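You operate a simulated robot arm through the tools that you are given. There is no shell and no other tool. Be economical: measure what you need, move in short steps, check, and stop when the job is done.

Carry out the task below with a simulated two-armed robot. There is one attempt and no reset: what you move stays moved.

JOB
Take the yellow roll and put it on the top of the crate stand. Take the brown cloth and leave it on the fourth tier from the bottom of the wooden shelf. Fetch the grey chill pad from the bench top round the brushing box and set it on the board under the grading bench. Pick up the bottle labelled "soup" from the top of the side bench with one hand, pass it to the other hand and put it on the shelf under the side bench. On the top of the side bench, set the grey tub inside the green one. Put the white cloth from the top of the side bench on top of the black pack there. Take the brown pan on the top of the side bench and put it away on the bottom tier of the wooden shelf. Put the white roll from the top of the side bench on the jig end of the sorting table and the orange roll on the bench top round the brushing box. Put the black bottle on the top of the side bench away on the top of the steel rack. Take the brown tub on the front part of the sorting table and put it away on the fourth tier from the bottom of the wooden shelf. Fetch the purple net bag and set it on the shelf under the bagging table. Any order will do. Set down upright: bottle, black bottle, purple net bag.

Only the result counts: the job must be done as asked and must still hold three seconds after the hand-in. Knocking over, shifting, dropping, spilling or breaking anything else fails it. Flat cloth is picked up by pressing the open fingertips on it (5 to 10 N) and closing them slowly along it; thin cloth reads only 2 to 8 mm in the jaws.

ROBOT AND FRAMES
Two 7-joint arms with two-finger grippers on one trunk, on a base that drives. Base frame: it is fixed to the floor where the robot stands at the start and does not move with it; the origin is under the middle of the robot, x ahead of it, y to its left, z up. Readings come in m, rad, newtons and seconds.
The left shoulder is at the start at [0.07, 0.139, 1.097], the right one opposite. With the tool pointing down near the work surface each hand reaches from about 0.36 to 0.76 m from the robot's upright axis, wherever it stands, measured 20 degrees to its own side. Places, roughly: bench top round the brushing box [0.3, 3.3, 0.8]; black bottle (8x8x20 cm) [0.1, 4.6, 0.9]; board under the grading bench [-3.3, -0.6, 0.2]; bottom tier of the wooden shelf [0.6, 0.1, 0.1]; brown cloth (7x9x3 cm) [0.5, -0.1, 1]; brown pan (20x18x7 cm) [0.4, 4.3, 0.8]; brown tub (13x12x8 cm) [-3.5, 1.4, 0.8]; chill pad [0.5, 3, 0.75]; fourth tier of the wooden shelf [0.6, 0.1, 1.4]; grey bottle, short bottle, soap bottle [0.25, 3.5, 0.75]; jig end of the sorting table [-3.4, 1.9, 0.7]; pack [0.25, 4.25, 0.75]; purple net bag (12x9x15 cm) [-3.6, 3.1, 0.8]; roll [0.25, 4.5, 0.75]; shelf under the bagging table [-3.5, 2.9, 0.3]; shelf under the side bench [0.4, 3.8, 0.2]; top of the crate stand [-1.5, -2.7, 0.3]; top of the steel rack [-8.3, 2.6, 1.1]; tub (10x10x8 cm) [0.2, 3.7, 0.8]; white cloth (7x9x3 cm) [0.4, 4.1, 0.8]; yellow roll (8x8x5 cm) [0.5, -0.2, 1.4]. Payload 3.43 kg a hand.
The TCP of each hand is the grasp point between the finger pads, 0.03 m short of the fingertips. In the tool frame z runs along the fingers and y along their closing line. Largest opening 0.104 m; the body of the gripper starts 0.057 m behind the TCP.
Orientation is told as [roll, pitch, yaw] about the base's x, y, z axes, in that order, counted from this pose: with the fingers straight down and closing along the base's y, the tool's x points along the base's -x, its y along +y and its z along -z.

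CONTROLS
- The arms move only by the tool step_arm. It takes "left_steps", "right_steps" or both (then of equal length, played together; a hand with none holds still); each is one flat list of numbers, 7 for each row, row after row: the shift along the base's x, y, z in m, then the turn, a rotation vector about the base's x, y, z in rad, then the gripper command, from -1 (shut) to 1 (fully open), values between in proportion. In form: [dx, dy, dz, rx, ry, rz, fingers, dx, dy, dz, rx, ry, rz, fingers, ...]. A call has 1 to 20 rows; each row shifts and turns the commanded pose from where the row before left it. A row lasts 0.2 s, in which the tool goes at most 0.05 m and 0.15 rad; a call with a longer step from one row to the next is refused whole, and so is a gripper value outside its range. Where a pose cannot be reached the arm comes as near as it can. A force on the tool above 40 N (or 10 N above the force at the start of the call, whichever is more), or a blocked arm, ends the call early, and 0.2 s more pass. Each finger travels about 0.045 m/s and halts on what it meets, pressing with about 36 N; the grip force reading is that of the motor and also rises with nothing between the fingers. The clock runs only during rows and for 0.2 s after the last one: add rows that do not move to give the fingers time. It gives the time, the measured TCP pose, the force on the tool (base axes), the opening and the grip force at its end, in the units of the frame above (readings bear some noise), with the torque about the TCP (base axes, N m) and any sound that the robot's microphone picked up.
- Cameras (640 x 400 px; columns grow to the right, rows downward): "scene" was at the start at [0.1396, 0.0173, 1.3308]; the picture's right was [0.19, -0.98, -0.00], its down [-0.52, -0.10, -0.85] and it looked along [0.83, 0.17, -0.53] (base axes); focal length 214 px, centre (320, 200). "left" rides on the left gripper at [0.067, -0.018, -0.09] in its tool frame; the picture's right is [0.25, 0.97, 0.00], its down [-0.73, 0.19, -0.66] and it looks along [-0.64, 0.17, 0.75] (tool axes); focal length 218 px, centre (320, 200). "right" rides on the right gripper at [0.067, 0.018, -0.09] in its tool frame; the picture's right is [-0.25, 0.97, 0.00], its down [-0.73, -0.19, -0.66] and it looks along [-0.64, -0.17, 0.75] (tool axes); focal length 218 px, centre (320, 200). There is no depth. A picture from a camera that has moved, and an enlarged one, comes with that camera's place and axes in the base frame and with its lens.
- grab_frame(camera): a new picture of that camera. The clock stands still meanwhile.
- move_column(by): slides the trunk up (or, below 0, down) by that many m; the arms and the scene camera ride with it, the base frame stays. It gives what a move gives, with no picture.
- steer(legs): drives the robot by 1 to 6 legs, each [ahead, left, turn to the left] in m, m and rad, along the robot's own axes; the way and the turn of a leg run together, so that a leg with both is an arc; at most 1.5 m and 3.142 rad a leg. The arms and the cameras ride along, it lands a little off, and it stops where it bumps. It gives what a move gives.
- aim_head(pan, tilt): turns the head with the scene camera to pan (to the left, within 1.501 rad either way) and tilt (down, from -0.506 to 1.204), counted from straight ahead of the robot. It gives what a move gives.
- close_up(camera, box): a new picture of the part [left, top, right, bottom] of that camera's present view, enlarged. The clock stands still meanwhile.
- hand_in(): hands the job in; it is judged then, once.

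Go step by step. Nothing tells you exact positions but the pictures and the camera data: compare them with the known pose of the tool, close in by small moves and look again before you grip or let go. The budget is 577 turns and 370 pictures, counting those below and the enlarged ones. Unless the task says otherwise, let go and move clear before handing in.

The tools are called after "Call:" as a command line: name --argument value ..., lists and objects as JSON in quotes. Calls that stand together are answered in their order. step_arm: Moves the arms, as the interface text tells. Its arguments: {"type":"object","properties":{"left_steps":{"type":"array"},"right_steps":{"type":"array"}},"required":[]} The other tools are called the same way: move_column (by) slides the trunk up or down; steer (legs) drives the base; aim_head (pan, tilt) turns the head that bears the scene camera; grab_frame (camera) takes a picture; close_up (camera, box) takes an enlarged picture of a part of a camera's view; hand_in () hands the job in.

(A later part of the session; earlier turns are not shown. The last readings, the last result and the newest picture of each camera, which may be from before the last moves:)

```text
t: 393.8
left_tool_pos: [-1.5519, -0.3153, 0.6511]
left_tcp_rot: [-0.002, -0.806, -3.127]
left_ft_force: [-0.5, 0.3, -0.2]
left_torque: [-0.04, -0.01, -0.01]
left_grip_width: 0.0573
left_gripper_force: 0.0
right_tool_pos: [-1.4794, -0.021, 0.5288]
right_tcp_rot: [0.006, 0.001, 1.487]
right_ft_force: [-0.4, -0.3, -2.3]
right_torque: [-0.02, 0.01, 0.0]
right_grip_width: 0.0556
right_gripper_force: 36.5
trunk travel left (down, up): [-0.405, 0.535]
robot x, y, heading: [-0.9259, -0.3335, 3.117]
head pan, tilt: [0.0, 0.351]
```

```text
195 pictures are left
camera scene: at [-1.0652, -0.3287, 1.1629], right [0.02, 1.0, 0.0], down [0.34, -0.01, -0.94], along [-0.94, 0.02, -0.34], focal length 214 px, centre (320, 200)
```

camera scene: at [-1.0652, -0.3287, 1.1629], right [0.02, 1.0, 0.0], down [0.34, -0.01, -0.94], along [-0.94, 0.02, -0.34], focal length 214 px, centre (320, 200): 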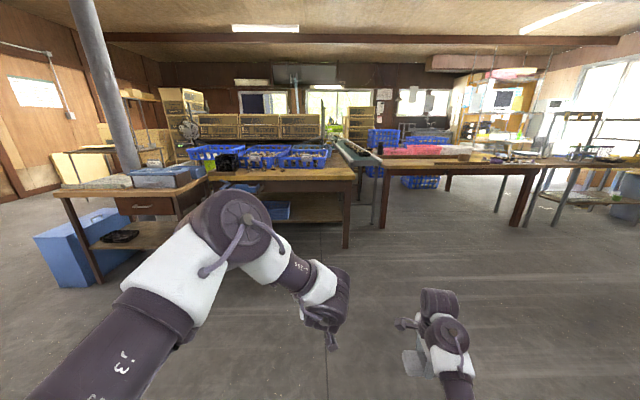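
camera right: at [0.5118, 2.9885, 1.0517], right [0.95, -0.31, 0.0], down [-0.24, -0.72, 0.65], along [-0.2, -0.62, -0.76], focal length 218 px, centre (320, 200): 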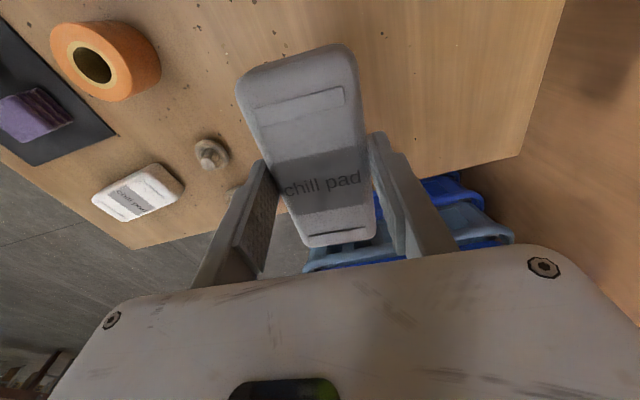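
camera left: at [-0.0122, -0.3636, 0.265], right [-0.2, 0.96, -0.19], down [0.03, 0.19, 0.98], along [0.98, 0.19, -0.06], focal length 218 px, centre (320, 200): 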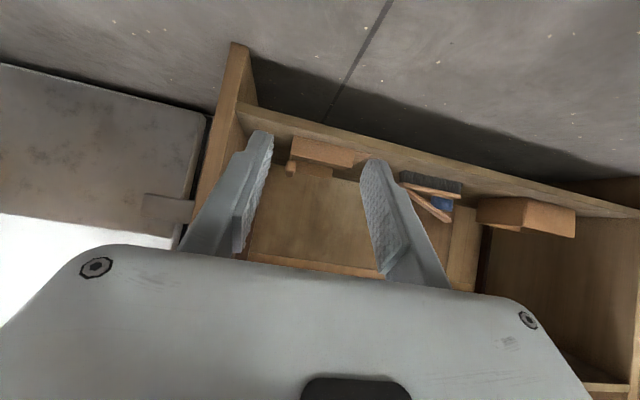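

The grading bench is straight ahead, front edge near x -2.94. I drive closer and lower the view to see its board.

Call:
steer --legs '[[1.1, 0, 0.02]]'

Call:
move_column --by -0.3

Call:
aim_head --pan 0.0 --tilt 0.3

Call:
grab_frame --camera "scene"

```text
t: 399.6
left_tool_pos: [-2.685, -0.3144, 0.6518]
left_tcp_rot: [-0.004, -0.807, -3.108]
left_ft_force: [-0.2, -0.8, -0.3]
left_torque: [-0.03, 0.01, 0.01]
left_grip_width: 0.057
left_gripper_force: 0.0
right_tool_pos: [-2.6196, -0.0186, 0.5298]
right_tcp_rot: [0.005, 0.003, 1.51]
right_ft_force: [0.9, 1.1, -1.4]
right_torque: [-0.02, 0.02, 0.04]
right_grip_width: 0.0552
right_gripper_force: 36.1
trunk travel left (down, up): [-0.405, 0.535]
robot x, y, heading: [-2.0558, -0.3183, 3.132]
head pan, tilt: [0.0, 0.351]
```

```text
t: 402.6
left_tool_pos: [-2.6849, -0.3143, 0.351]
left_tcp_rot: [-0.004, -0.808, -3.107]
left_ft_force: [0.6, -0.2, -0.4]
left_torque: [0.01, 0.01, 0.0]
left_grip_width: 0.0574
left_gripper_force: 0.1
right_tool_pos: [-2.6212, -0.019, 0.2304]
right_tcp_rot: [0.006, 0.002, 1.51]
right_ft_force: [-0.1, 0.7, -1.3]
right_torque: [-0.03, 0.0, 0.0]
right_grip_width: 0.0552
right_gripper_force: 35.6
trunk travel left (down, up): [-0.105, 0.835]
robot x, y, heading: [-2.0552, -0.3181, 3.144]
head pan, tilt: [0.0, 0.351]
```

```text
t: 403.2
left_tool_pos: [-2.6843, -0.3146, 0.3506]
left_tcp_rot: [-0.003, -0.806, -3.108]
left_ft_force: [-0.1, -0.9, -1.0]
left_torque: [0.01, -0.04, -0.02]
left_grip_width: 0.0573
left_gripper_force: 0.1
right_tool_pos: [-2.6196, -0.0194, 0.2303]
right_tcp_rot: [0.005, 0.002, 1.51]
right_ft_force: [0.7, 0.0, -2.3]
right_torque: [-0.05, 0.01, 0.0]
right_grip_width: 0.0553
right_gripper_force: 36.0
trunk travel left (down, up): [-0.105, 0.835]
robot x, y, heading: [-2.0567, -0.3214, 3.136]
head pan, tilt: [0.0, 0.3]
```

```text
194 pictures are left
camera scene: at [-2.1985, -0.3187, 0.8676], right [0.0, 1.0, 0.0], down [0.3, 0.0, -0.96], along [-0.96, 0.0, -0.3], focal length 214 px, centre (320, 200)
```

scene: 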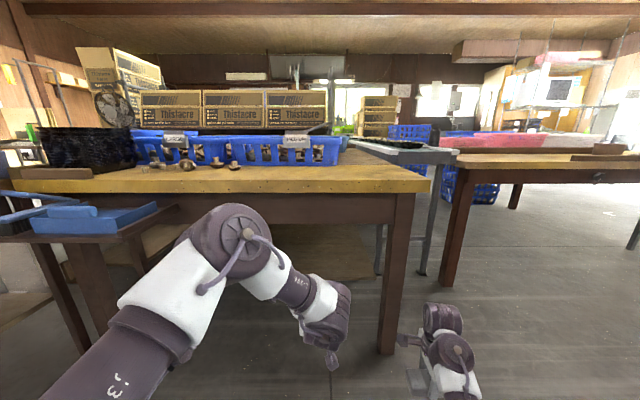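

The left arm blocks the view. I tuck the left hand back and upright, then look again.

Call:
step_arm --left_steps '[0.03, 0, 0.03, 0, -0.13, 0, 1, 0.03, 0, 0.03, 0, -0.13, 0, 1, 0.03, 0, 0.03, 0, -0.13, 0, 1, 0.03, 0, 0.03, 0, -0.13, 0, 1, 0.03, -0.02, 0.03, 0, -0.13, 0, 1, 0.03, -0.02, 0.03, 0, -0.13, 0, 1, 0.03, -0.03, 0, 0, 0, 0.1, 1, 0.03, -0.03, 0, 0, 0, 0.1, 1, 0.03, -0.03, 0, 0, 0, 0.1, 1]'

Call:
grab_frame --camera "scene"

Call:
grab_frame --camera "right"

```text
t: 405.2
left_tool_pos: [-2.4143, -0.4437, 0.5324]
left_tcp_rot: [0.02, -0.028, -2.816]
left_ft_force: [0.0, -0.7, 0.1]
left_torque: [-0.04, 0.04, -0.03]
left_grip_width: 0.1038
left_gripper_force: 0.0
right_tool_pos: [-2.6199, -0.0181, 0.2301]
right_tcp_rot: [0.009, 0.002, 1.509]
right_ft_force: [-0.3, 0.4, -2.1]
right_torque: [0.01, 0.01, 0.01]
right_grip_width: 0.0553
right_gripper_force: 36.2
trunk travel left (down, up): [-0.105, 0.835]
robot x, y, heading: [-2.053, -0.3232, 3.139]
head pan, tilt: [0.0, 0.3]
```

```text
193 pictures are left
camera scene: at [-2.1985, -0.3187, 0.8677], right [0.0, 1.0, 0.0], down [0.3, 0.0, -0.96], along [-0.96, 0.0, -0.3], focal length 214 px, centre (320, 200)
```

scene: 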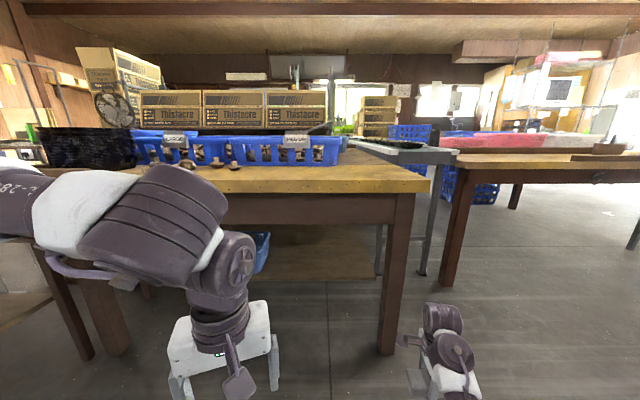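

```text
192 pictures are left
camera right: at [-2.6409, -0.0846, 0.3207], right [-0.95, 0.31, 0.01], down [0.24, 0.72, 0.65], along [0.2, 0.62, -0.76], focal length 218 px, centre (320, 200)
```

right: 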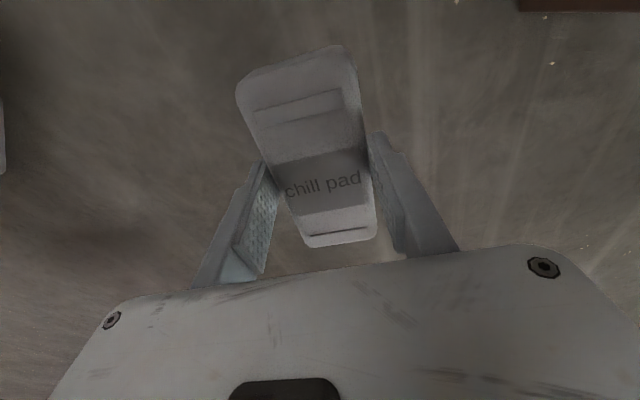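

The board's front edge is about x -3.1, z≈0.18, set back under the bench with an apron down to z≈0.57. The pad must go in with the hand tilted forward, so I first set it on the free bench-top strip and re-grip it. I raise the trunk and look.

Call:
move_column --by 0.4

Call:
move_column --by 0.3

Call:
aim_head --pan 0.0 --tilt 0.7

Call:
grab_frame --camera "scene"

```text
t: 409.1
left_tool_pos: [-2.4153, -0.4427, 0.9329]
left_tcp_rot: [0.021, -0.025, -2.818]
left_ft_force: [-0.1, 0.3, -0.3]
left_torque: [-0.01, -0.01, 0.01]
left_grip_width: 0.104
left_gripper_force: 0.0
right_tool_pos: [-2.6202, -0.019, 0.6295]
right_tcp_rot: [0.004, 0.002, 1.509]
right_ft_force: [-0.7, 0.2, -1.9]
right_torque: [-0.02, 0.01, -0.01]
right_grip_width: 0.0556
right_gripper_force: 35.9
trunk travel left (down, up): [-0.505, 0.435]
robot x, y, heading: [-2.0563, -0.3197, 3.14]
head pan, tilt: [0.0, 0.3]
```

```text
t: 412.1
left_tool_pos: [-2.415, -0.4432, 1.2315]
left_tcp_rot: [0.021, -0.025, -2.818]
left_ft_force: [-0.1, -0.6, -0.1]
left_torque: [0.01, 0.02, -0.01]
left_grip_width: 0.1042
left_gripper_force: 0.1
right_tool_pos: [-2.6201, -0.0188, 0.9298]
right_tcp_rot: [0.006, 0.001, 1.507]
right_ft_force: [-0.3, 0.1, -1.7]
right_torque: [0.01, -0.01, 0.0]
right_grip_width: 0.0556
right_gripper_force: 35.4
trunk travel left (down, up): [-0.805, 0.135]
robot x, y, heading: [-2.0558, -0.3175, 3.134]
head pan, tilt: [0.0, 0.3]
```

```text
t: 412.9
left_tool_pos: [-2.4156, -0.4425, 1.2323]
left_tcp_rot: [0.021, -0.026, -2.816]
left_ft_force: [-0.1, -0.1, 0.1]
left_torque: [0.02, -0.03, 0.0]
left_grip_width: 0.1041
left_gripper_force: 0.1
right_tool_pos: [-2.6198, -0.0194, 0.931]
right_tcp_rot: [0.002, 0.002, 1.51]
right_ft_force: [-0.3, 0.7, -2.2]
right_torque: [0.0, 0.07, 0.01]
right_grip_width: 0.0556
right_gripper_force: 36.5
trunk travel left (down, up): [-0.805, 0.135]
robot x, y, heading: [-2.0597, -0.3223, 3.137]
head pan, tilt: [0.0, 0.7]
```

```text
191 pictures are left
camera scene: at [-2.1904, -0.3187, 1.5316], right [0.0, 1.0, 0.0], down [0.64, 0.0, -0.77], along [-0.77, 0.0, -0.64], focal length 214 px, centre (320, 200)
```

scene: 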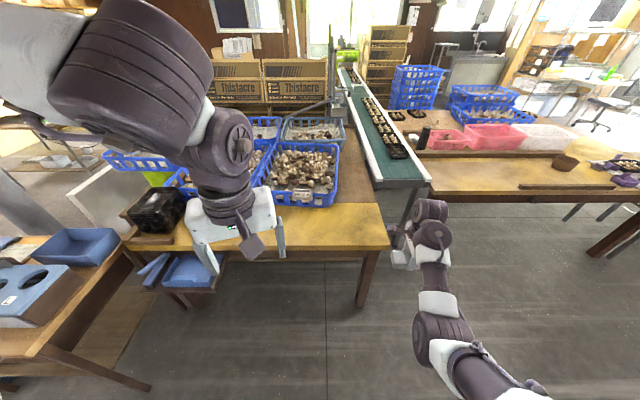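

There is free bench top around (-2.92, -0.17). I rotate the right hand so the pad's long side points forward, then drive up.

Call:
step_arm --right_steps '[0.005, -0.0125, 0.006, 0, 0, 0.136, -0.5, 0.005, -0.0125, 0.006, 0, 0, 0.136, -0.5, 0.005, -0.0125, 0.006, 0, 0, 0.136, -0.5, 0.005, -0.0125, 0.006, 0, 0, 0.136, -0.5, 0.005, -0.0125, 0.006, 0, 0, 0.136, -0.5, 0.005, -0.0125, 0.006, 0, 0, 0.136, -0.5, 0.005, -0.0125, 0.006, 0, 0, 0.136, -0.5, 0.005, -0.0125, 0.006, 0, 0, 0.136, -0.5, 0.005, -0.0125, 0.006, 0, 0, 0.136, -0.5, 0.005, -0.0125, 0.006, 0, 0, 0.136, -0.5, 0.005, -0.0125, 0.006, 0, 0, 0.136, -0.5, 0.005, -0.0125, 0.006, 0, 0, 0.136, -0.5]'

Call:
steer --legs '[[0.36, 0, 0]]'

Call:
grab_frame --camera "scene"

Call:
grab_frame --camera "right"

```text
t: 415.6
left_tool_pos: [-2.4148, -0.4445, 1.2329]
left_tcp_rot: [0.018, -0.028, -2.818]
left_ft_force: [0.0, -0.1, -0.4]
left_torque: [-0.03, 0.06, -0.03]
left_grip_width: 0.1042
left_gripper_force: 0.0
right_tool_pos: [-2.4541, -0.1787, 0.8544]
right_tcp_rot: [0.008, 0.001, -3.14]
right_ft_force: [-0.2, -0.2, -1.0]
right_torque: [-0.01, 0.02, 0.0]
right_grip_width: 0.0556
right_gripper_force: 35.8
right hand out of reach, approached as far as the arm can: row 1, 2, 3, 4, 5, 6, 7, 8, 9, 10, 11, 12
trunk travel left (down, up): [-0.805, 0.135]
robot x, y, heading: [-2.0578, -0.3185, 3.143]
head pan, tilt: [0.0, 0.7]
```

```text
t: 417.9
left_tool_pos: [-2.779, -0.4419, 1.2321]
left_tcp_rot: [0.019, -0.028, -2.822]
left_ft_force: [0.5, -1.3, 0.2]
left_torque: [0.03, 0.02, -0.01]
left_grip_width: 0.1036
left_gripper_force: 0.1
right_tool_pos: [-2.8184, -0.1768, 0.8544]
right_tcp_rot: [0.008, 0.001, 3.138]
right_ft_force: [0.2, 0.8, -1.7]
right_torque: [0.0, 0.0, 0.01]
right_grip_width: 0.0553
right_gripper_force: 36.1
trunk travel left (down, up): [-0.805, 0.135]
robot x, y, heading: [-2.4229, -0.3187, 3.137]
head pan, tilt: [0.0, 0.7]
```

```text
190 pictures are left
camera scene: at [-2.5534, -0.3176, 1.5317], right [0.0, 1.0, 0.0], down [0.64, 0.0, -0.77], along [-0.77, 0.0, -0.64], focal length 214 px, centre (320, 200)
```

scene: 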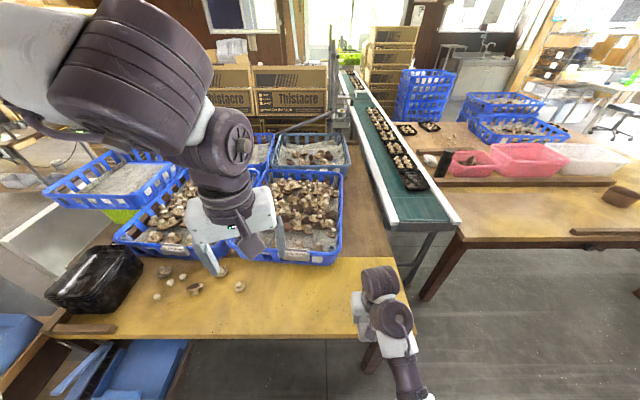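

```text
189 pictures are left
camera right: at [-2.7523, -0.1934, 0.9456], right [-0.26, -0.97, 0.01], down [-0.73, 0.2, 0.65], along [-0.63, 0.16, -0.76], focal length 218 px, centre (320, 200)
```

right: 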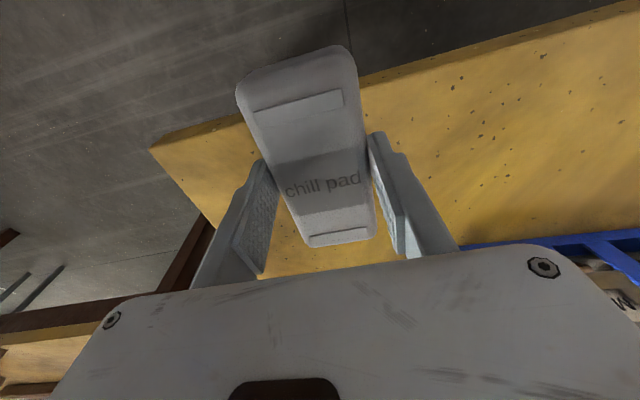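

Call:
steer --legs '[[0.09, 0, 0]]'

Call:
step_arm --right_steps '[0, 0, -0.03, 0, 0, 0, -0.5, 0, 0, -0.025, 0, 0, 0, -0.5, 0, 0, -0.01, 0, 0, 0, -0.5, 0, 0, 0, 0, 0, 0, -0.5]'

Call:
grab_frame --camera "right"

```text
t: 419.0
left_tool_pos: [-2.8669, -0.4415, 1.2343]
left_tcp_rot: [0.02, -0.03, -2.821]
left_ft_force: [0.3, -0.5, 0.3]
left_torque: [-0.04, 0.03, 0.05]
left_grip_width: 0.1042
left_gripper_force: 0.0
right_tool_pos: [-2.9066, -0.1755, 0.8559]
right_tcp_rot: [0.007, 0.002, 3.136]
right_ft_force: [0.2, 0.4, -1.9]
right_torque: [0.01, -0.01, 0.0]
right_grip_width: 0.0555
right_gripper_force: 35.9
trunk travel left (down, up): [-0.805, 0.135]
robot x, y, heading: [-2.5085, -0.3197, 3.135]
head pan, tilt: [0.0, 0.7]
```

```text
t: 420.0
left_tool_pos: [-2.8682, -0.44, 1.2328]
left_tcp_rot: [0.019, -0.028, -2.825]
left_ft_force: [0.8, 0.1, -0.2]
left_torque: [0.02, 0.02, 0.0]
left_grip_width: 0.104
left_gripper_force: 0.0
right_tool_pos: [-2.9094, -0.1737, 0.7901]
right_tcp_rot: [0.006, 0.004, 3.137]
right_ft_force: [0.0, -0.2, -1.9]
right_torque: [0.0, 0.01, 0.0]
right_grip_width: 0.0555
right_gripper_force: 36.1
trunk travel left (down, up): [-0.805, 0.135]
robot x, y, heading: [-2.5087, -0.3169, 3.135]
head pan, tilt: [0.0, 0.7]
```

```text
188 pictures are left
camera right: at [-2.8416, -0.1914, 0.8806], right [-0.26, -0.97, 0.01], down [-0.73, 0.2, 0.65], along [-0.63, 0.16, -0.76], focal length 218 px, centre (320, 200)
```

right: 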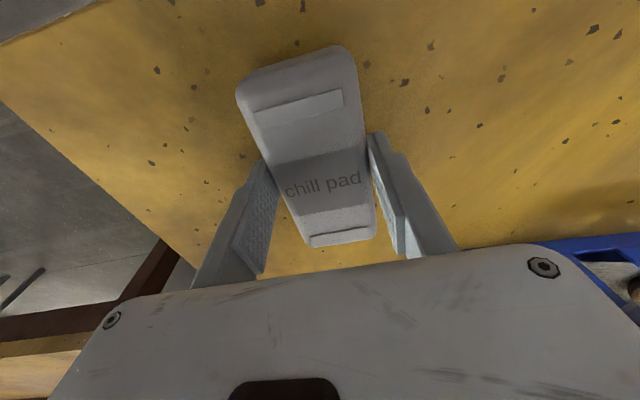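

Over the bench top. I lower to contact.

Call:
step_arm --right_steps '[0, 0, -0.008, 0, 0, 0, -0.5, 0, 0, -0.008, 0, 0, 0, -0.5, 0, 0, 0, 0, 0, 0, -0.5]'

```text
t: 420.8
left_tool_pos: [-2.8671, -0.4411, 1.2329]
left_tcp_rot: [0.018, -0.029, -2.823]
left_ft_force: [-0.2, -0.2, 0.4]
left_torque: [0.02, -0.03, 0.02]
left_grip_width: 0.1038
left_gripper_force: 0.0
right_tool_pos: [-2.9089, -0.1751, 0.7759]
right_tcp_rot: [0.007, -0.001, 3.134]
right_ft_force: [-4.4, 5.7, 32.0]
right_torque: [0.49, -0.41, 0.0]
right_grip_width: 0.0555
right_gripper_force: 36.1
trunk travel left (down, up): [-0.805, 0.135]
robot x, y, heading: [-2.5083, -0.3196, 3.139]
head pan, tilt: [0.0, 0.7]
```

The pad touches the bench top. Before releasing I turn it by -0.5 rad so I can re-grip in the direction the right arm extends best.

Call:
step_arm --right_steps '[0, 0, 0.025, 0, 0, 0, -0.5, 0, 0, 0, 0, 0, -0.125, -0.5, 0, 0, 0, 0, 0, -0.125, -0.5, 0, 0, 0, 0, 0, -0.125, -0.5, 0, 0, 0, 0, 0, -0.125, -0.5, 0, 0, -0.018, 0, 0, 0, -0.5, 0, 0, -0.004, 0, 0, 0, -0.5, 0, 0, 0, 0, 0, 0, -0.5]'

Call:
grab_frame --camera "right"

```text
t: 422.6
left_tool_pos: [-2.8691, -0.441, 1.2322]
left_tcp_rot: [0.018, -0.028, -2.823]
left_ft_force: [0.1, 0.3, -0.3]
left_torque: [-0.01, 0.01, -0.02]
left_grip_width: 0.104
left_gripper_force: 0.1
right_tool_pos: [-2.9074, -0.175, 0.7756]
right_tcp_rot: [0.007, 0.003, 2.635]
right_ft_force: [0.2, -0.1, -2.6]
right_torque: [0.0, 0.03, -0.01]
right_grip_width: 0.0556
right_gripper_force: 36.0
trunk travel left (down, up): [-0.805, 0.135]
robot x, y, heading: [-2.5135, -0.3187, 3.136]
head pan, tilt: [0.0, 0.7]
```

```text
187 pictures are left
camera right: at [-2.8577, -0.2222, 0.8674], right [-0.69, -0.72, 0.01], down [-0.55, 0.53, 0.65], along [-0.48, 0.45, -0.76], focal length 218 px, centre (320, 200)
```

right: 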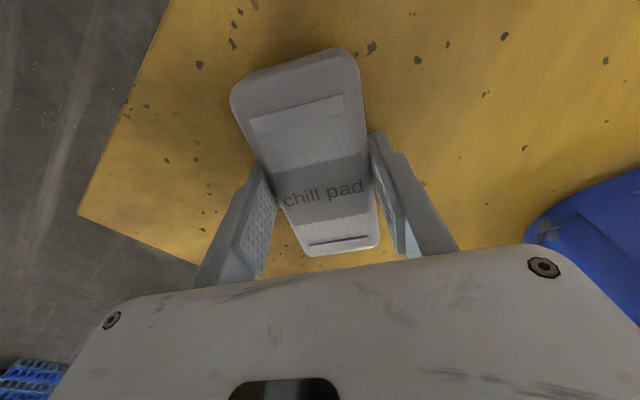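

Call:
step_arm --right_steps '[0, 0, -0.001, 0, 0, 0, -0.2, 0, 0, 0, 0, 0, 0, 0.2, 0, 0, 0, 0, 0, 0, 0.6, 0, 0, 0, 0, 0, 0, 0.6, 0, 0, 0.03, 0, 0, 0, 0.8, 0, 0, 0.04, 0, 0, 0, 1, 0, 0, 0.04, 0, 0, 0, 1]'

Call:
steer --legs '[[-0.25, 0, 0]]'

Call:
step_arm --right_steps '[-0.015, 0.008, 0.005, 0.062, 0.114, 0, 1, -0.015, 0.008, 0.005, 0.062, 0.114, 0, 1, -0.015, 0.008, 0.005, 0.062, 0.114, 0, 1, -0.015, 0.008, 0, 0.062, 0.114, 0, 1, -0.015, 0.008, 0, 0.062, 0.114, 0, 1, -0.015, 0.008, 0, 0.062, 0.114, 0, 1, -0.015, 0.008, 0, 0.062, 0.114, 0, 1, -0.015, 0.008, 0, 0.062, 0.114, 0, 1, -0.015, 0.008, 0, 0.062, 0.114, 0, 1]'

Call:
grab_frame --camera "right"

Call:
grab_frame --camera "scene"

```text
t: 424.2
left_tool_pos: [-2.8693, -0.4406, 1.2327]
left_tcp_rot: [0.02, -0.029, -2.821]
left_ft_force: [0.1, 0.7, 0.1]
left_torque: [0.02, -0.01, 0.0]
left_grip_width: 0.1039
left_gripper_force: 0.0
right_tool_pos: [-2.9069, -0.1764, 0.8556]
right_tcp_rot: [0.007, 0.003, 2.636]
right_ft_force: [0.7, -0.8, -0.4]
right_torque: [0.02, 0.01, 0.03]
right_grip_width: 0.1037
right_gripper_force: 0.0
right hand out of reach, approached as far as the arm can: row 7
trunk travel left (down, up): [-0.805, 0.135]
robot x, y, heading: [-2.5074, -0.3175, 3.135]
head pan, tilt: [0.0, 0.7]
```

```text
t: 426.0
left_tool_pos: [-2.6216, -0.4413, 1.2311]
left_tcp_rot: [0.021, -0.025, -2.827]
left_ft_force: [-0.4, 0.3, 0.6]
left_torque: [0.01, 0.01, 0.01]
left_grip_width: 0.1042
left_gripper_force: 0.0
right_tool_pos: [-2.6592, -0.1767, 0.8559]
right_tcp_rot: [0.004, 0.004, 2.632]
right_ft_force: [0.1, 0.0, 0.1]
right_torque: [-0.01, -0.03, 0.01]
right_grip_width: 0.104
right_gripper_force: 0.0
trunk travel left (down, up): [-0.805, 0.135]
robot x, y, heading: [-2.2609, -0.3194, 3.134]
head pan, tilt: [0.0, 0.7]
```

```text
t: 428.0
left_tool_pos: [-2.6227, -0.4413, 1.2313]
left_tcp_rot: [0.019, -0.026, -2.827]
left_ft_force: [-0.8, 0.4, 0.0]
left_torque: [-0.01, -0.04, -0.01]
left_grip_width: 0.1039
left_gripper_force: 0.1
right_tool_pos: [-2.7949, -0.1035, 0.8714]
right_tcp_rot: [0.034, -1.166, 2.614]
right_ft_force: [0.5, -1.0, -0.1]
right_torque: [-0.02, 0.03, 0.0]
right_grip_width: 0.1039
right_gripper_force: 0.1
trunk travel left (down, up): [-0.805, 0.135]
robot x, y, heading: [-2.2597, -0.3187, 3.131]
head pan, tilt: [0.0, 0.7]
```

```text
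186 pictures are left
camera right: at [-2.7079, -0.1719, 0.8448], right [-0.55, -0.8, 0.25], down [0.38, 0.03, 0.93], along [-0.75, 0.6, 0.29], focal length 218 px, centre (320, 200)
```

right: 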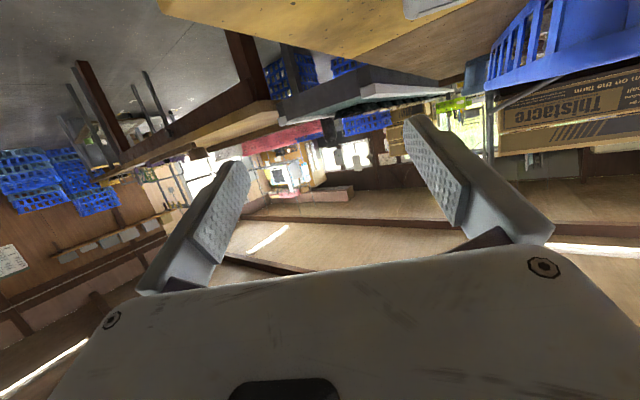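

```text
185 pictures are left
camera scene: at [-2.3971, -0.3192, 1.5315], right [0.01, 1.0, 0.0], down [0.64, -0.01, -0.76], along [-0.76, 0.01, -0.64], focal length 214 px, centre (320, 200)
```

scene: 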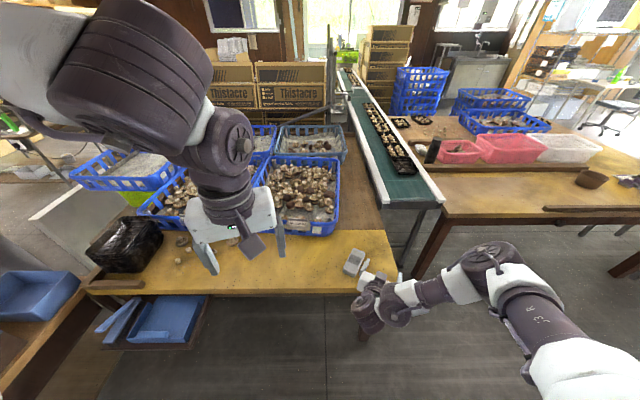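

The pad lies near the bench corner. I line the tilted hand up behind it along its long axis.

Call:
step_arm --right_steps '[0.001, -0.034, -0.008, 0, 0, 0, 1, 0.001, -0.034, -0.008, 0, 0, 0, 1, 0, -0.034, -0.008, 0, 0, 0, 1, 0, -0.033, -0.008, 0, 0, 0, 1, 0, 0, 0, 0, 0, 0, 1]'

Call:
grab_frame --camera "right"

Call:
close_up --camera "scene" --box '[270, 220, 430, 320]'

```text
t: 429.2
left_tool_pos: [-2.6224, -0.4405, 1.2332]
left_tcp_rot: [0.021, -0.028, -2.826]
left_ft_force: [-0.3, 0.3, 0.2]
left_torque: [0.0, -0.01, 0.0]
left_grip_width: 0.1041
left_gripper_force: 0.0
right_tool_pos: [-2.7908, -0.2405, 0.8384]
right_tcp_rot: [0.03, -1.165, 2.616]
right_ft_force: [0.0, 0.1, -0.8]
right_torque: [0.0, 0.0, -0.03]
right_grip_width: 0.1041
right_gripper_force: 0.1
trunk travel left (down, up): [-0.805, 0.135]
robot x, y, heading: [-2.2642, -0.3163, 3.136]
head pan, tilt: [0.0, 0.7]
```

```text
184 pictures are left
camera right: at [-2.704, -0.3072, 0.8133], right [-0.55, -0.8, 0.24], down [0.37, 0.03, 0.93], along [-0.75, 0.6, 0.28], focal length 218 px, centre (320, 200)
```

right: 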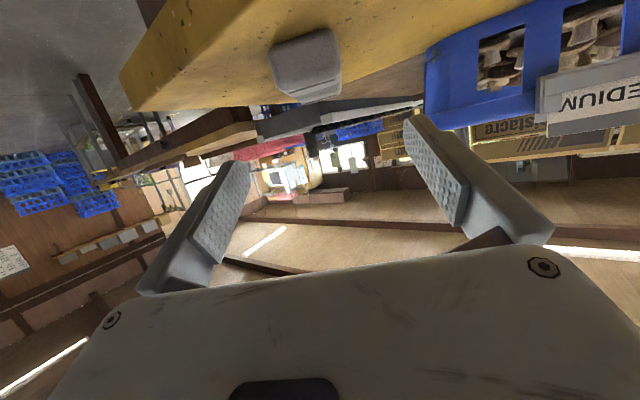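

```text
4.00 times, centred on (350, 270) of scene
camera zoom: at [-2.3964, -0.3177, 1.5316], right [0.01, 1.0, 0.0], down [0.64, -0.01, -0.76], along [-0.76, 0.01, -0.64], focal length 858 px, centre (200, -80)
```

zoom: 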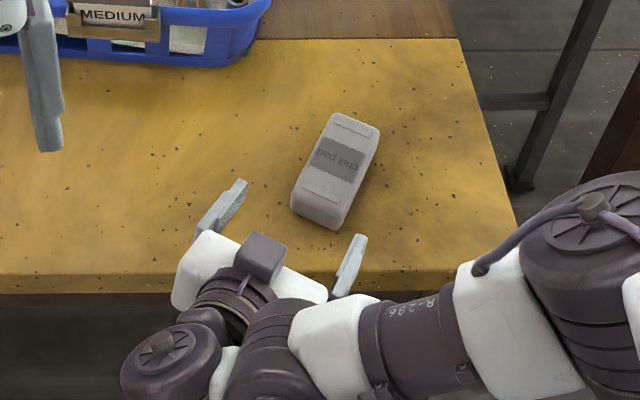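

The pad's axis is turned about 0.38 rad. I adjust yaw and position, then advance around it.

Call:
step_arm --right_steps '[-0.005, 0.014, -0.015, 0, 0, 0.05, 1, -0.006, 0.013, -0.015, 0, 0, 0.05, 1, 0, 0, 0, 0, 0, 0, 1]'

Call:
grab_frame --camera "right"

Call:
close_up --camera "scene" --box '[270, 220, 430, 320]'

```text
t: 430.0
left_tool_pos: [-2.6215, -0.4414, 1.2329]
left_tcp_rot: [0.019, -0.027, -2.826]
left_ft_force: [-0.4, -0.4, 1.0]
left_torque: [0.0, 0.0, -0.04]
left_grip_width: 0.104
left_gripper_force: 0.1
right_tool_pos: [-2.8031, -0.2135, 0.8093]
right_tcp_rot: [0.032, -1.164, 2.717]
right_ft_force: [0.6, 0.1, -1.4]
right_torque: [0.01, -0.06, -0.02]
right_grip_width: 0.1039
right_gripper_force: 0.1
trunk travel left (down, up): [-0.805, 0.135]
robot x, y, heading: [-2.2631, -0.3183, 3.129]
head pan, tilt: [0.0, 0.7]
```

```text
182 pictures are left
camera right: at [-2.7095, -0.2712, 0.7834], right [-0.46, -0.85, 0.24], down [0.37, 0.07, 0.93], along [-0.81, 0.52, 0.28], focal length 218 px, centre (320, 200)
```

right: 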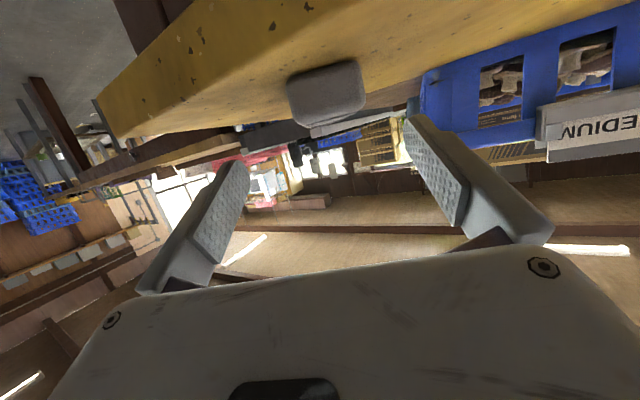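

```text
4.00 times, centred on (350, 270) of scene
camera zoom: at [-2.3961, -0.319, 1.5316], right [0.01, 1.0, 0.0], down [0.64, -0.01, -0.76], along [-0.76, 0.01, -0.64], focal length 858 px, centre (200, -80)
```

zoom: 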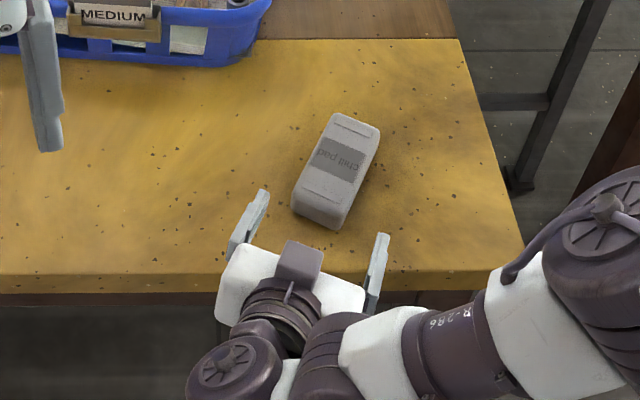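

Well aligned. I advance and close on the near part of the pad.

Call:
step_arm --right_steps '[-0.021, 0.0085, -0.008, 0, 0, 0, 1, -0.021, 0.0085, -0.01, 0, 0, 0, 1, -0.021, 0.0085, -0.01, 0, 0, 0, 1, -0.02, 0.0085, -0.01, 0, 0, 0, 1, 0, 0, 0, 0, 0, 0, 1]'

Call:
grab_frame --camera "right"

Call:
close_up --camera "scene" --box '[270, 220, 430, 320]'

```text
t: 431.2
left_tool_pos: [-2.6223, -0.4422, 1.2322]
left_tcp_rot: [0.019, -0.028, -2.826]
left_ft_force: [-0.2, -0.1, 0.7]
left_torque: [0.01, -0.01, 0.01]
left_grip_width: 0.1038
left_gripper_force: 0.1
right_tool_pos: [-2.8853, -0.1775, 0.7686]
right_tcp_rot: [0.03, -1.165, 2.72]
right_ft_force: [-0.4, 0.2, -0.5]
right_torque: [-0.03, -0.03, 0.02]
right_grip_width: 0.104
right_gripper_force: 0.1
trunk travel left (down, up): [-0.805, 0.135]
robot x, y, heading: [-2.2637, -0.3222, 3.128]
head pan, tilt: [0.0, 0.7]
```

```text
180 pictures are left
camera right: at [-2.7915, -0.2362, 0.7442], right [-0.46, -0.85, 0.24], down [0.37, 0.06, 0.93], along [-0.81, 0.52, 0.28], focal length 218 px, centre (320, 200)
```

right: 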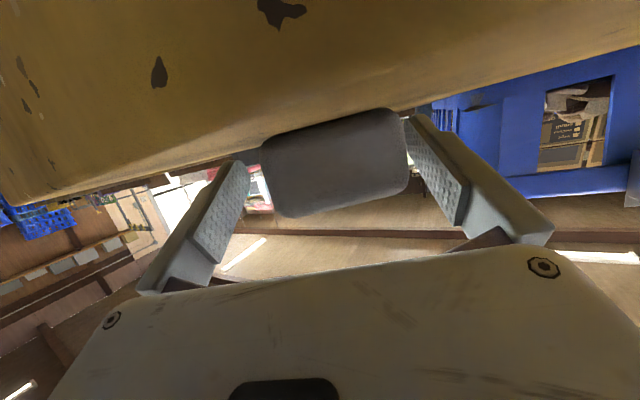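

```text
4.00 times, centred on (350, 270) of scene
camera zoom: at [-2.3962, -0.3184, 1.5316], right [0.01, 1.0, 0.0], down [0.64, -0.01, -0.76], along [-0.76, 0.01, -0.64], focal length 858 px, centre (200, -80)
```

zoom: 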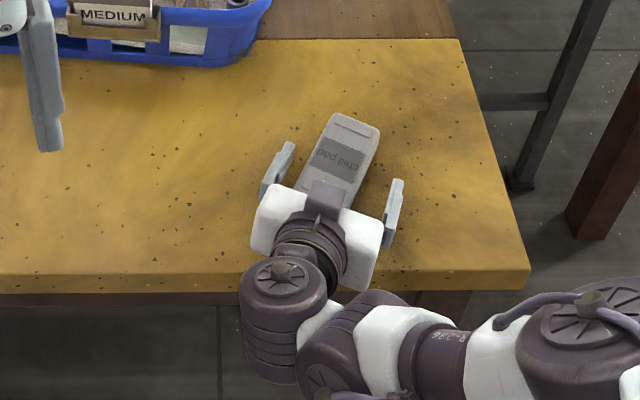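

Call:
step_arm --right_steps '[0, 0, 0, 0, 0, 0, 0.6, 0, 0, 0, 0, 0, 0, 0.3, 0, 0, 0, 0, 0, 0, 0, 0, 0, 0, 0, 0, 0, -0.3, 0, 0, 0, 0, 0, 0, -0.5, 0, 0, 0, 0, 0, 0, -0.5, 0, 0, 0.02, 0, 0, 0, -0.5, 0, 0, 0.03, 0, 0, 0, -0.5]'

Call:
close_up --camera "scene" --box '[270, 220, 430, 320]'

Call:
grab_frame --camera "right"

```text
t: 433.0
left_tool_pos: [-2.6219, -0.4412, 1.2329]
left_tcp_rot: [0.02, -0.028, -2.825]
left_ft_force: [-0.3, -0.4, 0.1]
left_torque: [-0.01, 0.0, 0.02]
left_grip_width: 0.104
left_gripper_force: 0.0
right_tool_pos: [-2.8846, -0.1772, 0.819]
right_tcp_rot: [0.03, -1.163, 2.72]
right_ft_force: [0.0, -0.1, -1.6]
right_torque: [-0.03, -0.06, 0.03]
right_grip_width: 0.0554
right_gripper_force: 35.9
trunk travel left (down, up): [-0.805, 0.135]
robot x, y, heading: [-2.2641, -0.3205, 3.13]
head pan, tilt: [0.0, 0.7]
```

```text
4.00 times, centred on (350, 270) of scene
camera zoom: at [-2.396, -0.3179, 1.5316], right [0.01, 1.0, 0.0], down [0.64, -0.01, -0.76], along [-0.76, 0.01, -0.64], focal length 858 px, centre (200, -80)
```

zoom: 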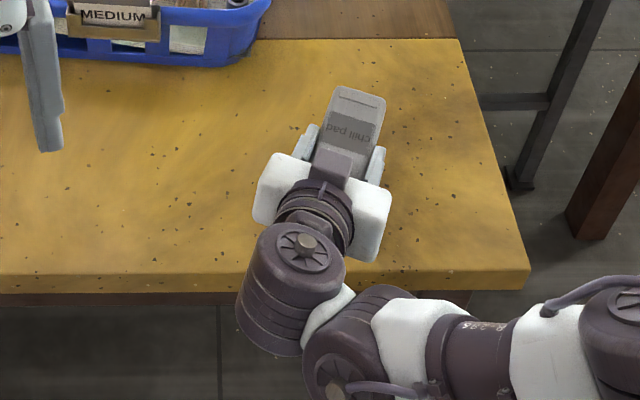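

```text
177 pictures are left
camera right: at [-2.7915, -0.2359, 0.7939], right [-0.46, -0.85, 0.24], down [0.37, 0.06, 0.93], along [-0.81, 0.52, 0.28], focal length 218 px, centre (320, 200)
```

right: 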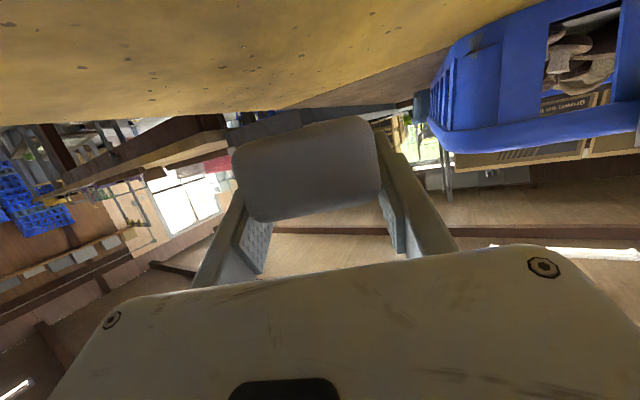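

The pad is held for sliding in. I back off, raise the hand relative to the trunk, and lower the trunk fully.

Call:
steer --legs '[[-0.4, 0, 0]]'

Call:
step_arm --right_steps '[0, 0, 0.03, 0, 0, 0, -0.5, 0, 0, 0.03, 0, 0, 0, -0.5, 0, 0, 0.03, 0, 0, 0, -0.5, 0, 0, 0.03, 0, 0, 0, -0.5, 0, 0, 0.03, 0, 0, 0, -0.5, 0, 0, 0.03, 0, 0, 0, -0.5, 0, 0, 0.03, 0, 0, 0, -0.5]'

Call:
move_column --by -0.4

Call:
move_column --by -0.39

Call:
step_arm --right_steps '[-0.025, 0.01, 0, 0, 0, 0, -0.5, -0.025, 0.01, 0, 0, 0, 0, -0.5, -0.025, 0.01, 0, 0, 0, 0, -0.5, -0.025, 0.01, 0, 0, 0, 0, -0.5, -0.025, 0.01, 0, 0, 0, 0, -0.5, -0.025, 0.01, 0, 0, 0, 0, -0.5]'

Call:
aim_head --pan 0.0 --tilt 0.4

Call:
grab_frame --camera "scene"

```text
t: 435.5
left_tool_pos: [-2.2282, -0.4444, 1.2315]
left_tcp_rot: [0.02, -0.027, -2.826]
left_ft_force: [0.3, -0.2, -0.3]
left_torque: [-0.01, 0.02, 0.03]
left_grip_width: 0.1041
left_gripper_force: 0.0
right_tool_pos: [-2.4903, -0.1801, 0.8171]
right_tcp_rot: [0.03, -1.165, 2.719]
right_ft_force: [0.6, 0.0, -2.8]
right_torque: [-0.02, -0.02, 0.0]
right_grip_width: 0.0554
right_gripper_force: 36.4
trunk travel left (down, up): [-0.805, 0.135]
robot x, y, heading: [-1.8661, -0.3239, 3.133]
head pan, tilt: [0.0, 0.7]
```

```text
t: 437.1
left_tool_pos: [-2.2264, -0.4453, 1.2327]
left_tcp_rot: [0.02, -0.027, -2.828]
left_ft_force: [-0.3, 0.0, -0.8]
left_torque: [0.01, 0.01, -0.01]
left_grip_width: 0.104
left_gripper_force: 0.1
right_tool_pos: [-2.4904, -0.18, 1.0291]
right_tcp_rot: [0.028, -1.164, 2.717]
right_ft_force: [0.3, 0.9, -1.7]
right_torque: [0.0, -0.03, -0.01]
right_grip_width: 0.0552
right_gripper_force: 36.5
trunk travel left (down, up): [-0.805, 0.135]
robot x, y, heading: [-1.8678, -0.322, 3.128]
head pan, tilt: [0.0, 0.7]
```

```text
t: 440.9
left_tool_pos: [-2.2264, -0.4443, 0.8323]
left_tcp_rot: [0.019, -0.027, -2.826]
left_ft_force: [0.0, 0.2, 0.3]
left_torque: [0.0, 0.02, 0.02]
left_grip_width: 0.1043
left_gripper_force: 0.0
right_tool_pos: [-2.4906, -0.1809, 0.6302]
right_tcp_rot: [0.029, -1.163, 2.717]
right_ft_force: [-0.4, -0.1, -1.3]
right_torque: [-0.04, -0.04, -0.01]
right_grip_width: 0.0558
right_gripper_force: 36.1
trunk travel left (down, up): [-0.405, 0.535]
robot x, y, heading: [-1.8704, -0.3237, 3.131]
head pan, tilt: [0.0, 0.7]
```

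```text
t: 444.7
left_tool_pos: [-2.2246, -0.447, 0.4483]
left_tcp_rot: [0.014, -0.031, -2.827]
left_ft_force: [-0.6, 0.7, -0.6]
left_torque: [-0.02, -0.03, -0.01]
left_grip_width: 0.104
left_gripper_force: 0.1
right_tool_pos: [-2.5124, -0.168, 0.2926]
right_tcp_rot: [0.075, -1.255, 2.659]
right_ft_force: [-0.1, 0.4, -2.2]
right_torque: [0.0, -0.04, 0.0]
right_grip_width: 0.0554
right_gripper_force: 36.1
trunk travel left (down, up): [-0.015, 0.925]
robot x, y, heading: [-1.8656, -0.3224, 3.134]
head pan, tilt: [0.0, 0.7]
```

```text
t: 446.1
left_tool_pos: [-2.2265, -0.4438, 0.4437]
left_tcp_rot: [0.021, -0.026, -2.826]
left_ft_force: [-0.8, 0.0, 0.1]
left_torque: [0.03, -0.01, 0.02]
left_grip_width: 0.1042
left_gripper_force: 0.0
right_tool_pos: [-2.64, -0.1227, 0.2335]
right_tcp_rot: [0.029, -1.158, 2.719]
right_ft_force: [-0.6, 0.0, -1.2]
right_torque: [-0.03, 0.0, -0.01]
right_grip_width: 0.0554
right_gripper_force: 35.8
trunk travel left (down, up): [-0.015, 0.925]
robot x, y, heading: [-1.8665, -0.3259, 3.138]
head pan, tilt: [0.0, 0.7]
```

```text
t: 446.9
left_tool_pos: [-2.2264, -0.4445, 0.4423]
left_tcp_rot: [0.02, -0.026, -2.826]
left_ft_force: [0.1, 0.2, -0.4]
left_torque: [-0.05, 0.02, -0.03]
left_grip_width: 0.1039
left_gripper_force: 0.1
right_tool_pos: [-2.6399, -0.1207, 0.2369]
right_tcp_rot: [0.029, -1.164, 2.717]
right_ft_force: [0.6, 0.0, -1.7]
right_torque: [0.0, -0.04, -0.03]
right_grip_width: 0.055
right_gripper_force: 36.5
trunk travel left (down, up): [-0.015, 0.925]
robot x, y, heading: [-1.8664, -0.3225, 3.128]
head pan, tilt: [0.0, 0.4]
```

```text
176 pictures are left
camera scene: at [-2.0083, -0.3216, 0.7683], right [0.01, 1.0, 0.0], down [0.39, 0.0, -0.92], along [-0.92, 0.01, -0.39], focal length 214 px, centre (320, 200)
```

scene: 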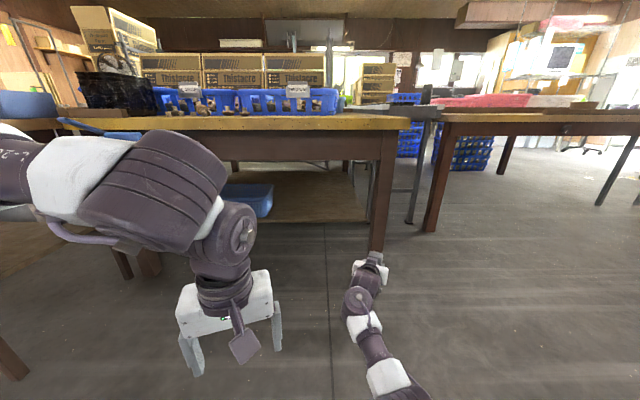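

The right arm now extends low and straight. To keep the left arm clear of the bench and desk, I approach with the base turned: strafe right, turn left 0.5, then advance.

Call:
steer --legs '[[0, -0.4, 0], [0, 0, 0.5]]'

Call:
aim_head --pan -0.3 --tilt 0.4

Call:
grab_frame --camera "scene"

```text
t: 450.8
left_tool_pos: [-2.1215, -0.207, 0.4421]
left_tcp_rot: [0.022, -0.027, -2.322]
left_ft_force: [-0.4, -0.6, -0.1]
left_torque: [0.01, 0.02, -0.03]
left_grip_width: 0.1042
left_gripper_force: 0.0
right_tool_pos: [-2.6379, -0.1249, 0.2377]
right_tcp_rot: [0.031, -1.163, -3.062]
right_ft_force: [-0.1, 0.2, -1.1]
right_torque: [0.03, -0.05, 0.03]
right_grip_width: 0.0552
right_gripper_force: 36.1
trunk travel left (down, up): [-0.015, 0.925]
robot x, y, heading: [-1.8638, 0.073, -2.651]
head pan, tilt: [0.0, 0.4]
```

```text
t: 451.6
left_tool_pos: [-2.1201, -0.2072, 0.4424]
left_tcp_rot: [0.021, -0.026, -2.321]
left_ft_force: [-0.5, 0.6, 0.5]
left_torque: [0.0, -0.04, -0.03]
left_grip_width: 0.1038
left_gripper_force: 0.1
right_tool_pos: [-2.639, -0.1242, 0.2362]
right_tcp_rot: [0.029, -1.164, -3.061]
right_ft_force: [-0.1, 0.0, -1.6]
right_torque: [0.03, -0.02, 0.0]
right_grip_width: 0.0553
right_gripper_force: 36.0
trunk travel left (down, up): [-0.015, 0.925]
robot x, y, heading: [-1.8669, 0.072, -2.646]
head pan, tilt: [-0.3, 0.4]
```

```text
175 pictures are left
camera scene: at [-1.9977, 0.0303, 0.7684], right [-0.19, 0.98, 0.0], down [0.38, 0.08, -0.92], along [-0.9, -0.18, -0.39], focal length 214 px, centre (320, 200)
```

scene: 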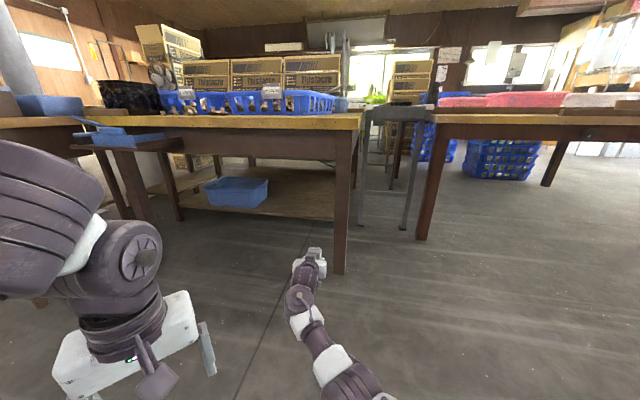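

The board's right half is free. I advance in two stages toward (-3.17, -0.28).

Call:
steer --legs '[[0.33, -0.07, 0]]'

Call:
grab_frame --camera "scene"

Call:
grab_frame --camera "right"

```text
t: 453.8
left_tool_pos: [-2.4456, -0.3021, 0.4437]
left_tcp_rot: [0.018, -0.026, -2.325]
left_ft_force: [0.1, 0.3, 0.1]
left_torque: [0.02, -0.02, 0.0]
left_grip_width: 0.1038
left_gripper_force: 0.1
right_tool_pos: [-2.9658, -0.2174, 0.2381]
right_tcp_rot: [0.031, -1.163, -3.065]
right_ft_force: [-0.6, -0.5, -1.7]
right_torque: [0.02, -0.09, -0.03]
right_grip_width: 0.0556
right_gripper_force: 36.1
trunk travel left (down, up): [-0.015, 0.925]
robot x, y, heading: [-2.1888, -0.0235, -2.645]
head pan, tilt: [-0.3, 0.4]
```

```text
174 pictures are left
camera scene: at [-2.3228, -0.0641, 0.7684], right [-0.19, 0.98, 0.0], down [0.38, 0.07, -0.92], along [-0.9, -0.18, -0.39], focal length 214 px, centre (320, 200)
```

scene: 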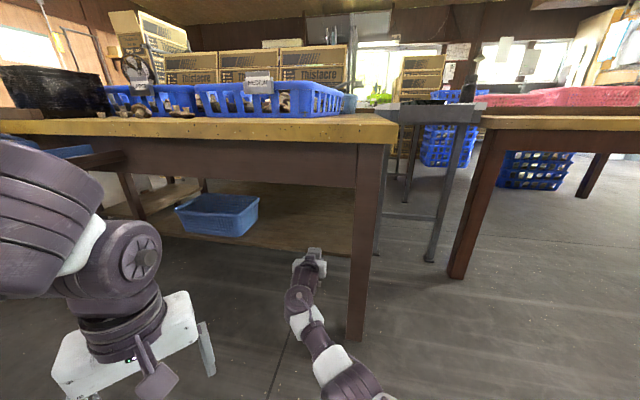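

```text
173 pictures are left
camera right: at [-2.8548, -0.2238, 0.2125], right [0.0, -0.97, 0.24], down [0.29, 0.23, 0.93], along [-0.96, 0.07, 0.28], focal length 218 px, centre (320, 200)
```

right: 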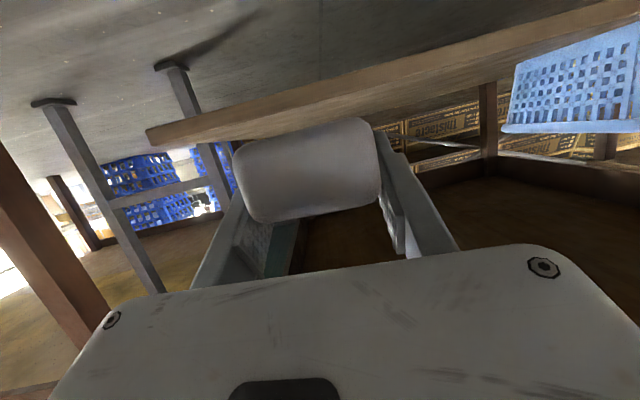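

Clear. I advance the remaining 0.2 m.

Call:
steer --legs '[[0.215, -0.045, 0]]'

Call:
grab_frame --camera "scene"

Call:
grab_frame --camera "right"

```text
t: 455.4
left_tool_pos: [-2.6565, -0.3627, 0.4428]
left_tcp_rot: [0.019, -0.028, -2.326]
left_ft_force: [0.3, 0.2, -0.2]
left_torque: [-0.01, -0.02, 0.0]
left_grip_width: 0.1039
left_gripper_force: 0.1
right_tool_pos: [-3.1747, -0.2788, 0.2375]
right_tcp_rot: [0.029, -1.164, -3.065]
right_ft_force: [-0.3, -0.7, -2.2]
right_torque: [0.01, -0.06, 0.02]
right_grip_width: 0.0553
right_gripper_force: 35.7
trunk travel left (down, up): [-0.015, 0.925]
robot x, y, heading: [-2.3995, -0.0848, -2.648]
head pan, tilt: [-0.3, 0.4]
```

```text
172 pictures are left
camera scene: at [-2.533, -0.1251, 0.7684], right [-0.19, 0.98, 0.0], down [0.38, 0.07, -0.92], along [-0.9, -0.18, -0.39], focal length 214 px, centre (320, 200)
```

scene: 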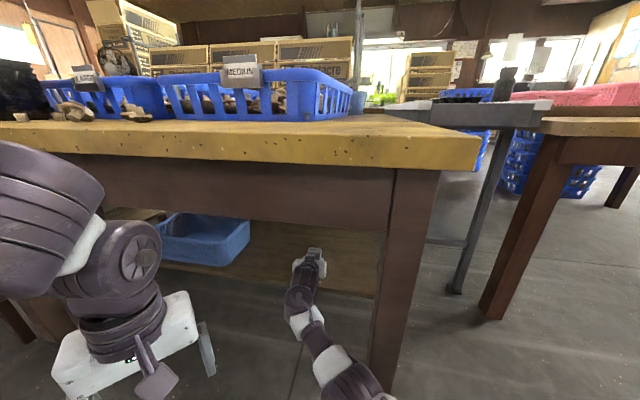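

```text
171 pictures are left
camera right: at [-3.0652, -0.2841, 0.2123], right [0.0, -0.97, 0.24], down [0.29, 0.23, 0.93], along [-0.96, 0.07, 0.28], focal length 218 px, centre (320, 200)
```

right: 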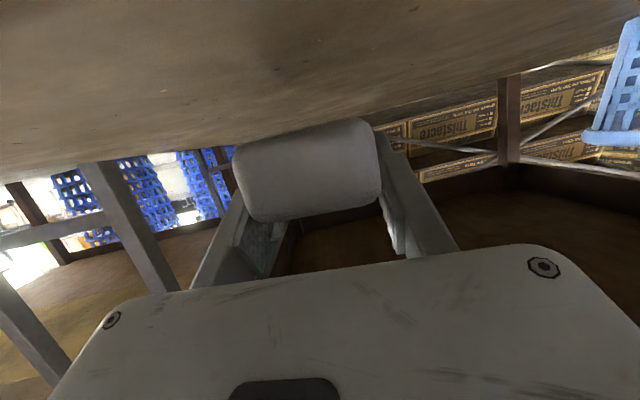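

Over the board. I lower with the arm to contact.

Call:
step_arm --right_steps '[0, 0, -0.012, 0, 0, 0, -0.5, 0, 0, -0.01, 0, 0, 0, -0.5, 0, 0, -0.006, 0, 0, 0, -0.5, 0, 0, 0, 0, 0, 0, -0.5]'

Call:
grab_frame --camera "right"

```text
t: 456.4
left_tool_pos: [-2.6554, -0.3634, 0.4429]
left_tcp_rot: [0.018, -0.028, -2.326]
left_ft_force: [-0.3, -0.3, 0.1]
left_torque: [-0.02, 0.0, 0.0]
left_grip_width: 0.1039
left_gripper_force: 0.1
right_tool_pos: [-3.1757, -0.2774, 0.2085]
right_tcp_rot: [0.031, -1.165, -3.067]
right_ft_force: [0.5, -0.3, -1.5]
right_torque: [0.04, -0.01, -0.04]
right_grip_width: 0.0555
right_gripper_force: 36.4
trunk travel left (down, up): [-0.015, 0.925]
robot x, y, heading: [-2.3987, -0.083, -2.646]
head pan, tilt: [-0.3, 0.4]
```

```text
170 pictures are left
camera right: at [-3.0655, -0.2835, 0.1843], right [0.0, -0.97, 0.24], down [0.29, 0.23, 0.93], along [-0.96, 0.07, 0.28], focal length 218 px, centre (320, 200)
```

right: 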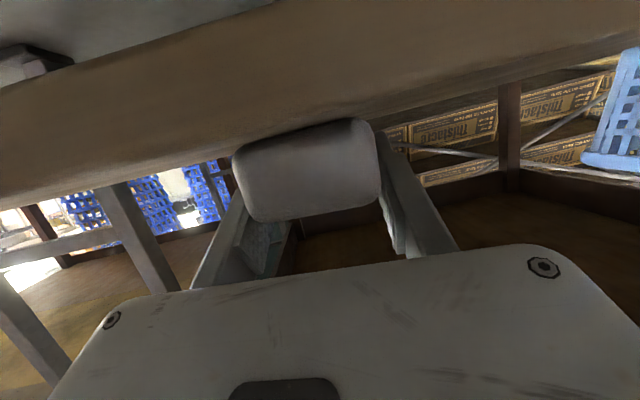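

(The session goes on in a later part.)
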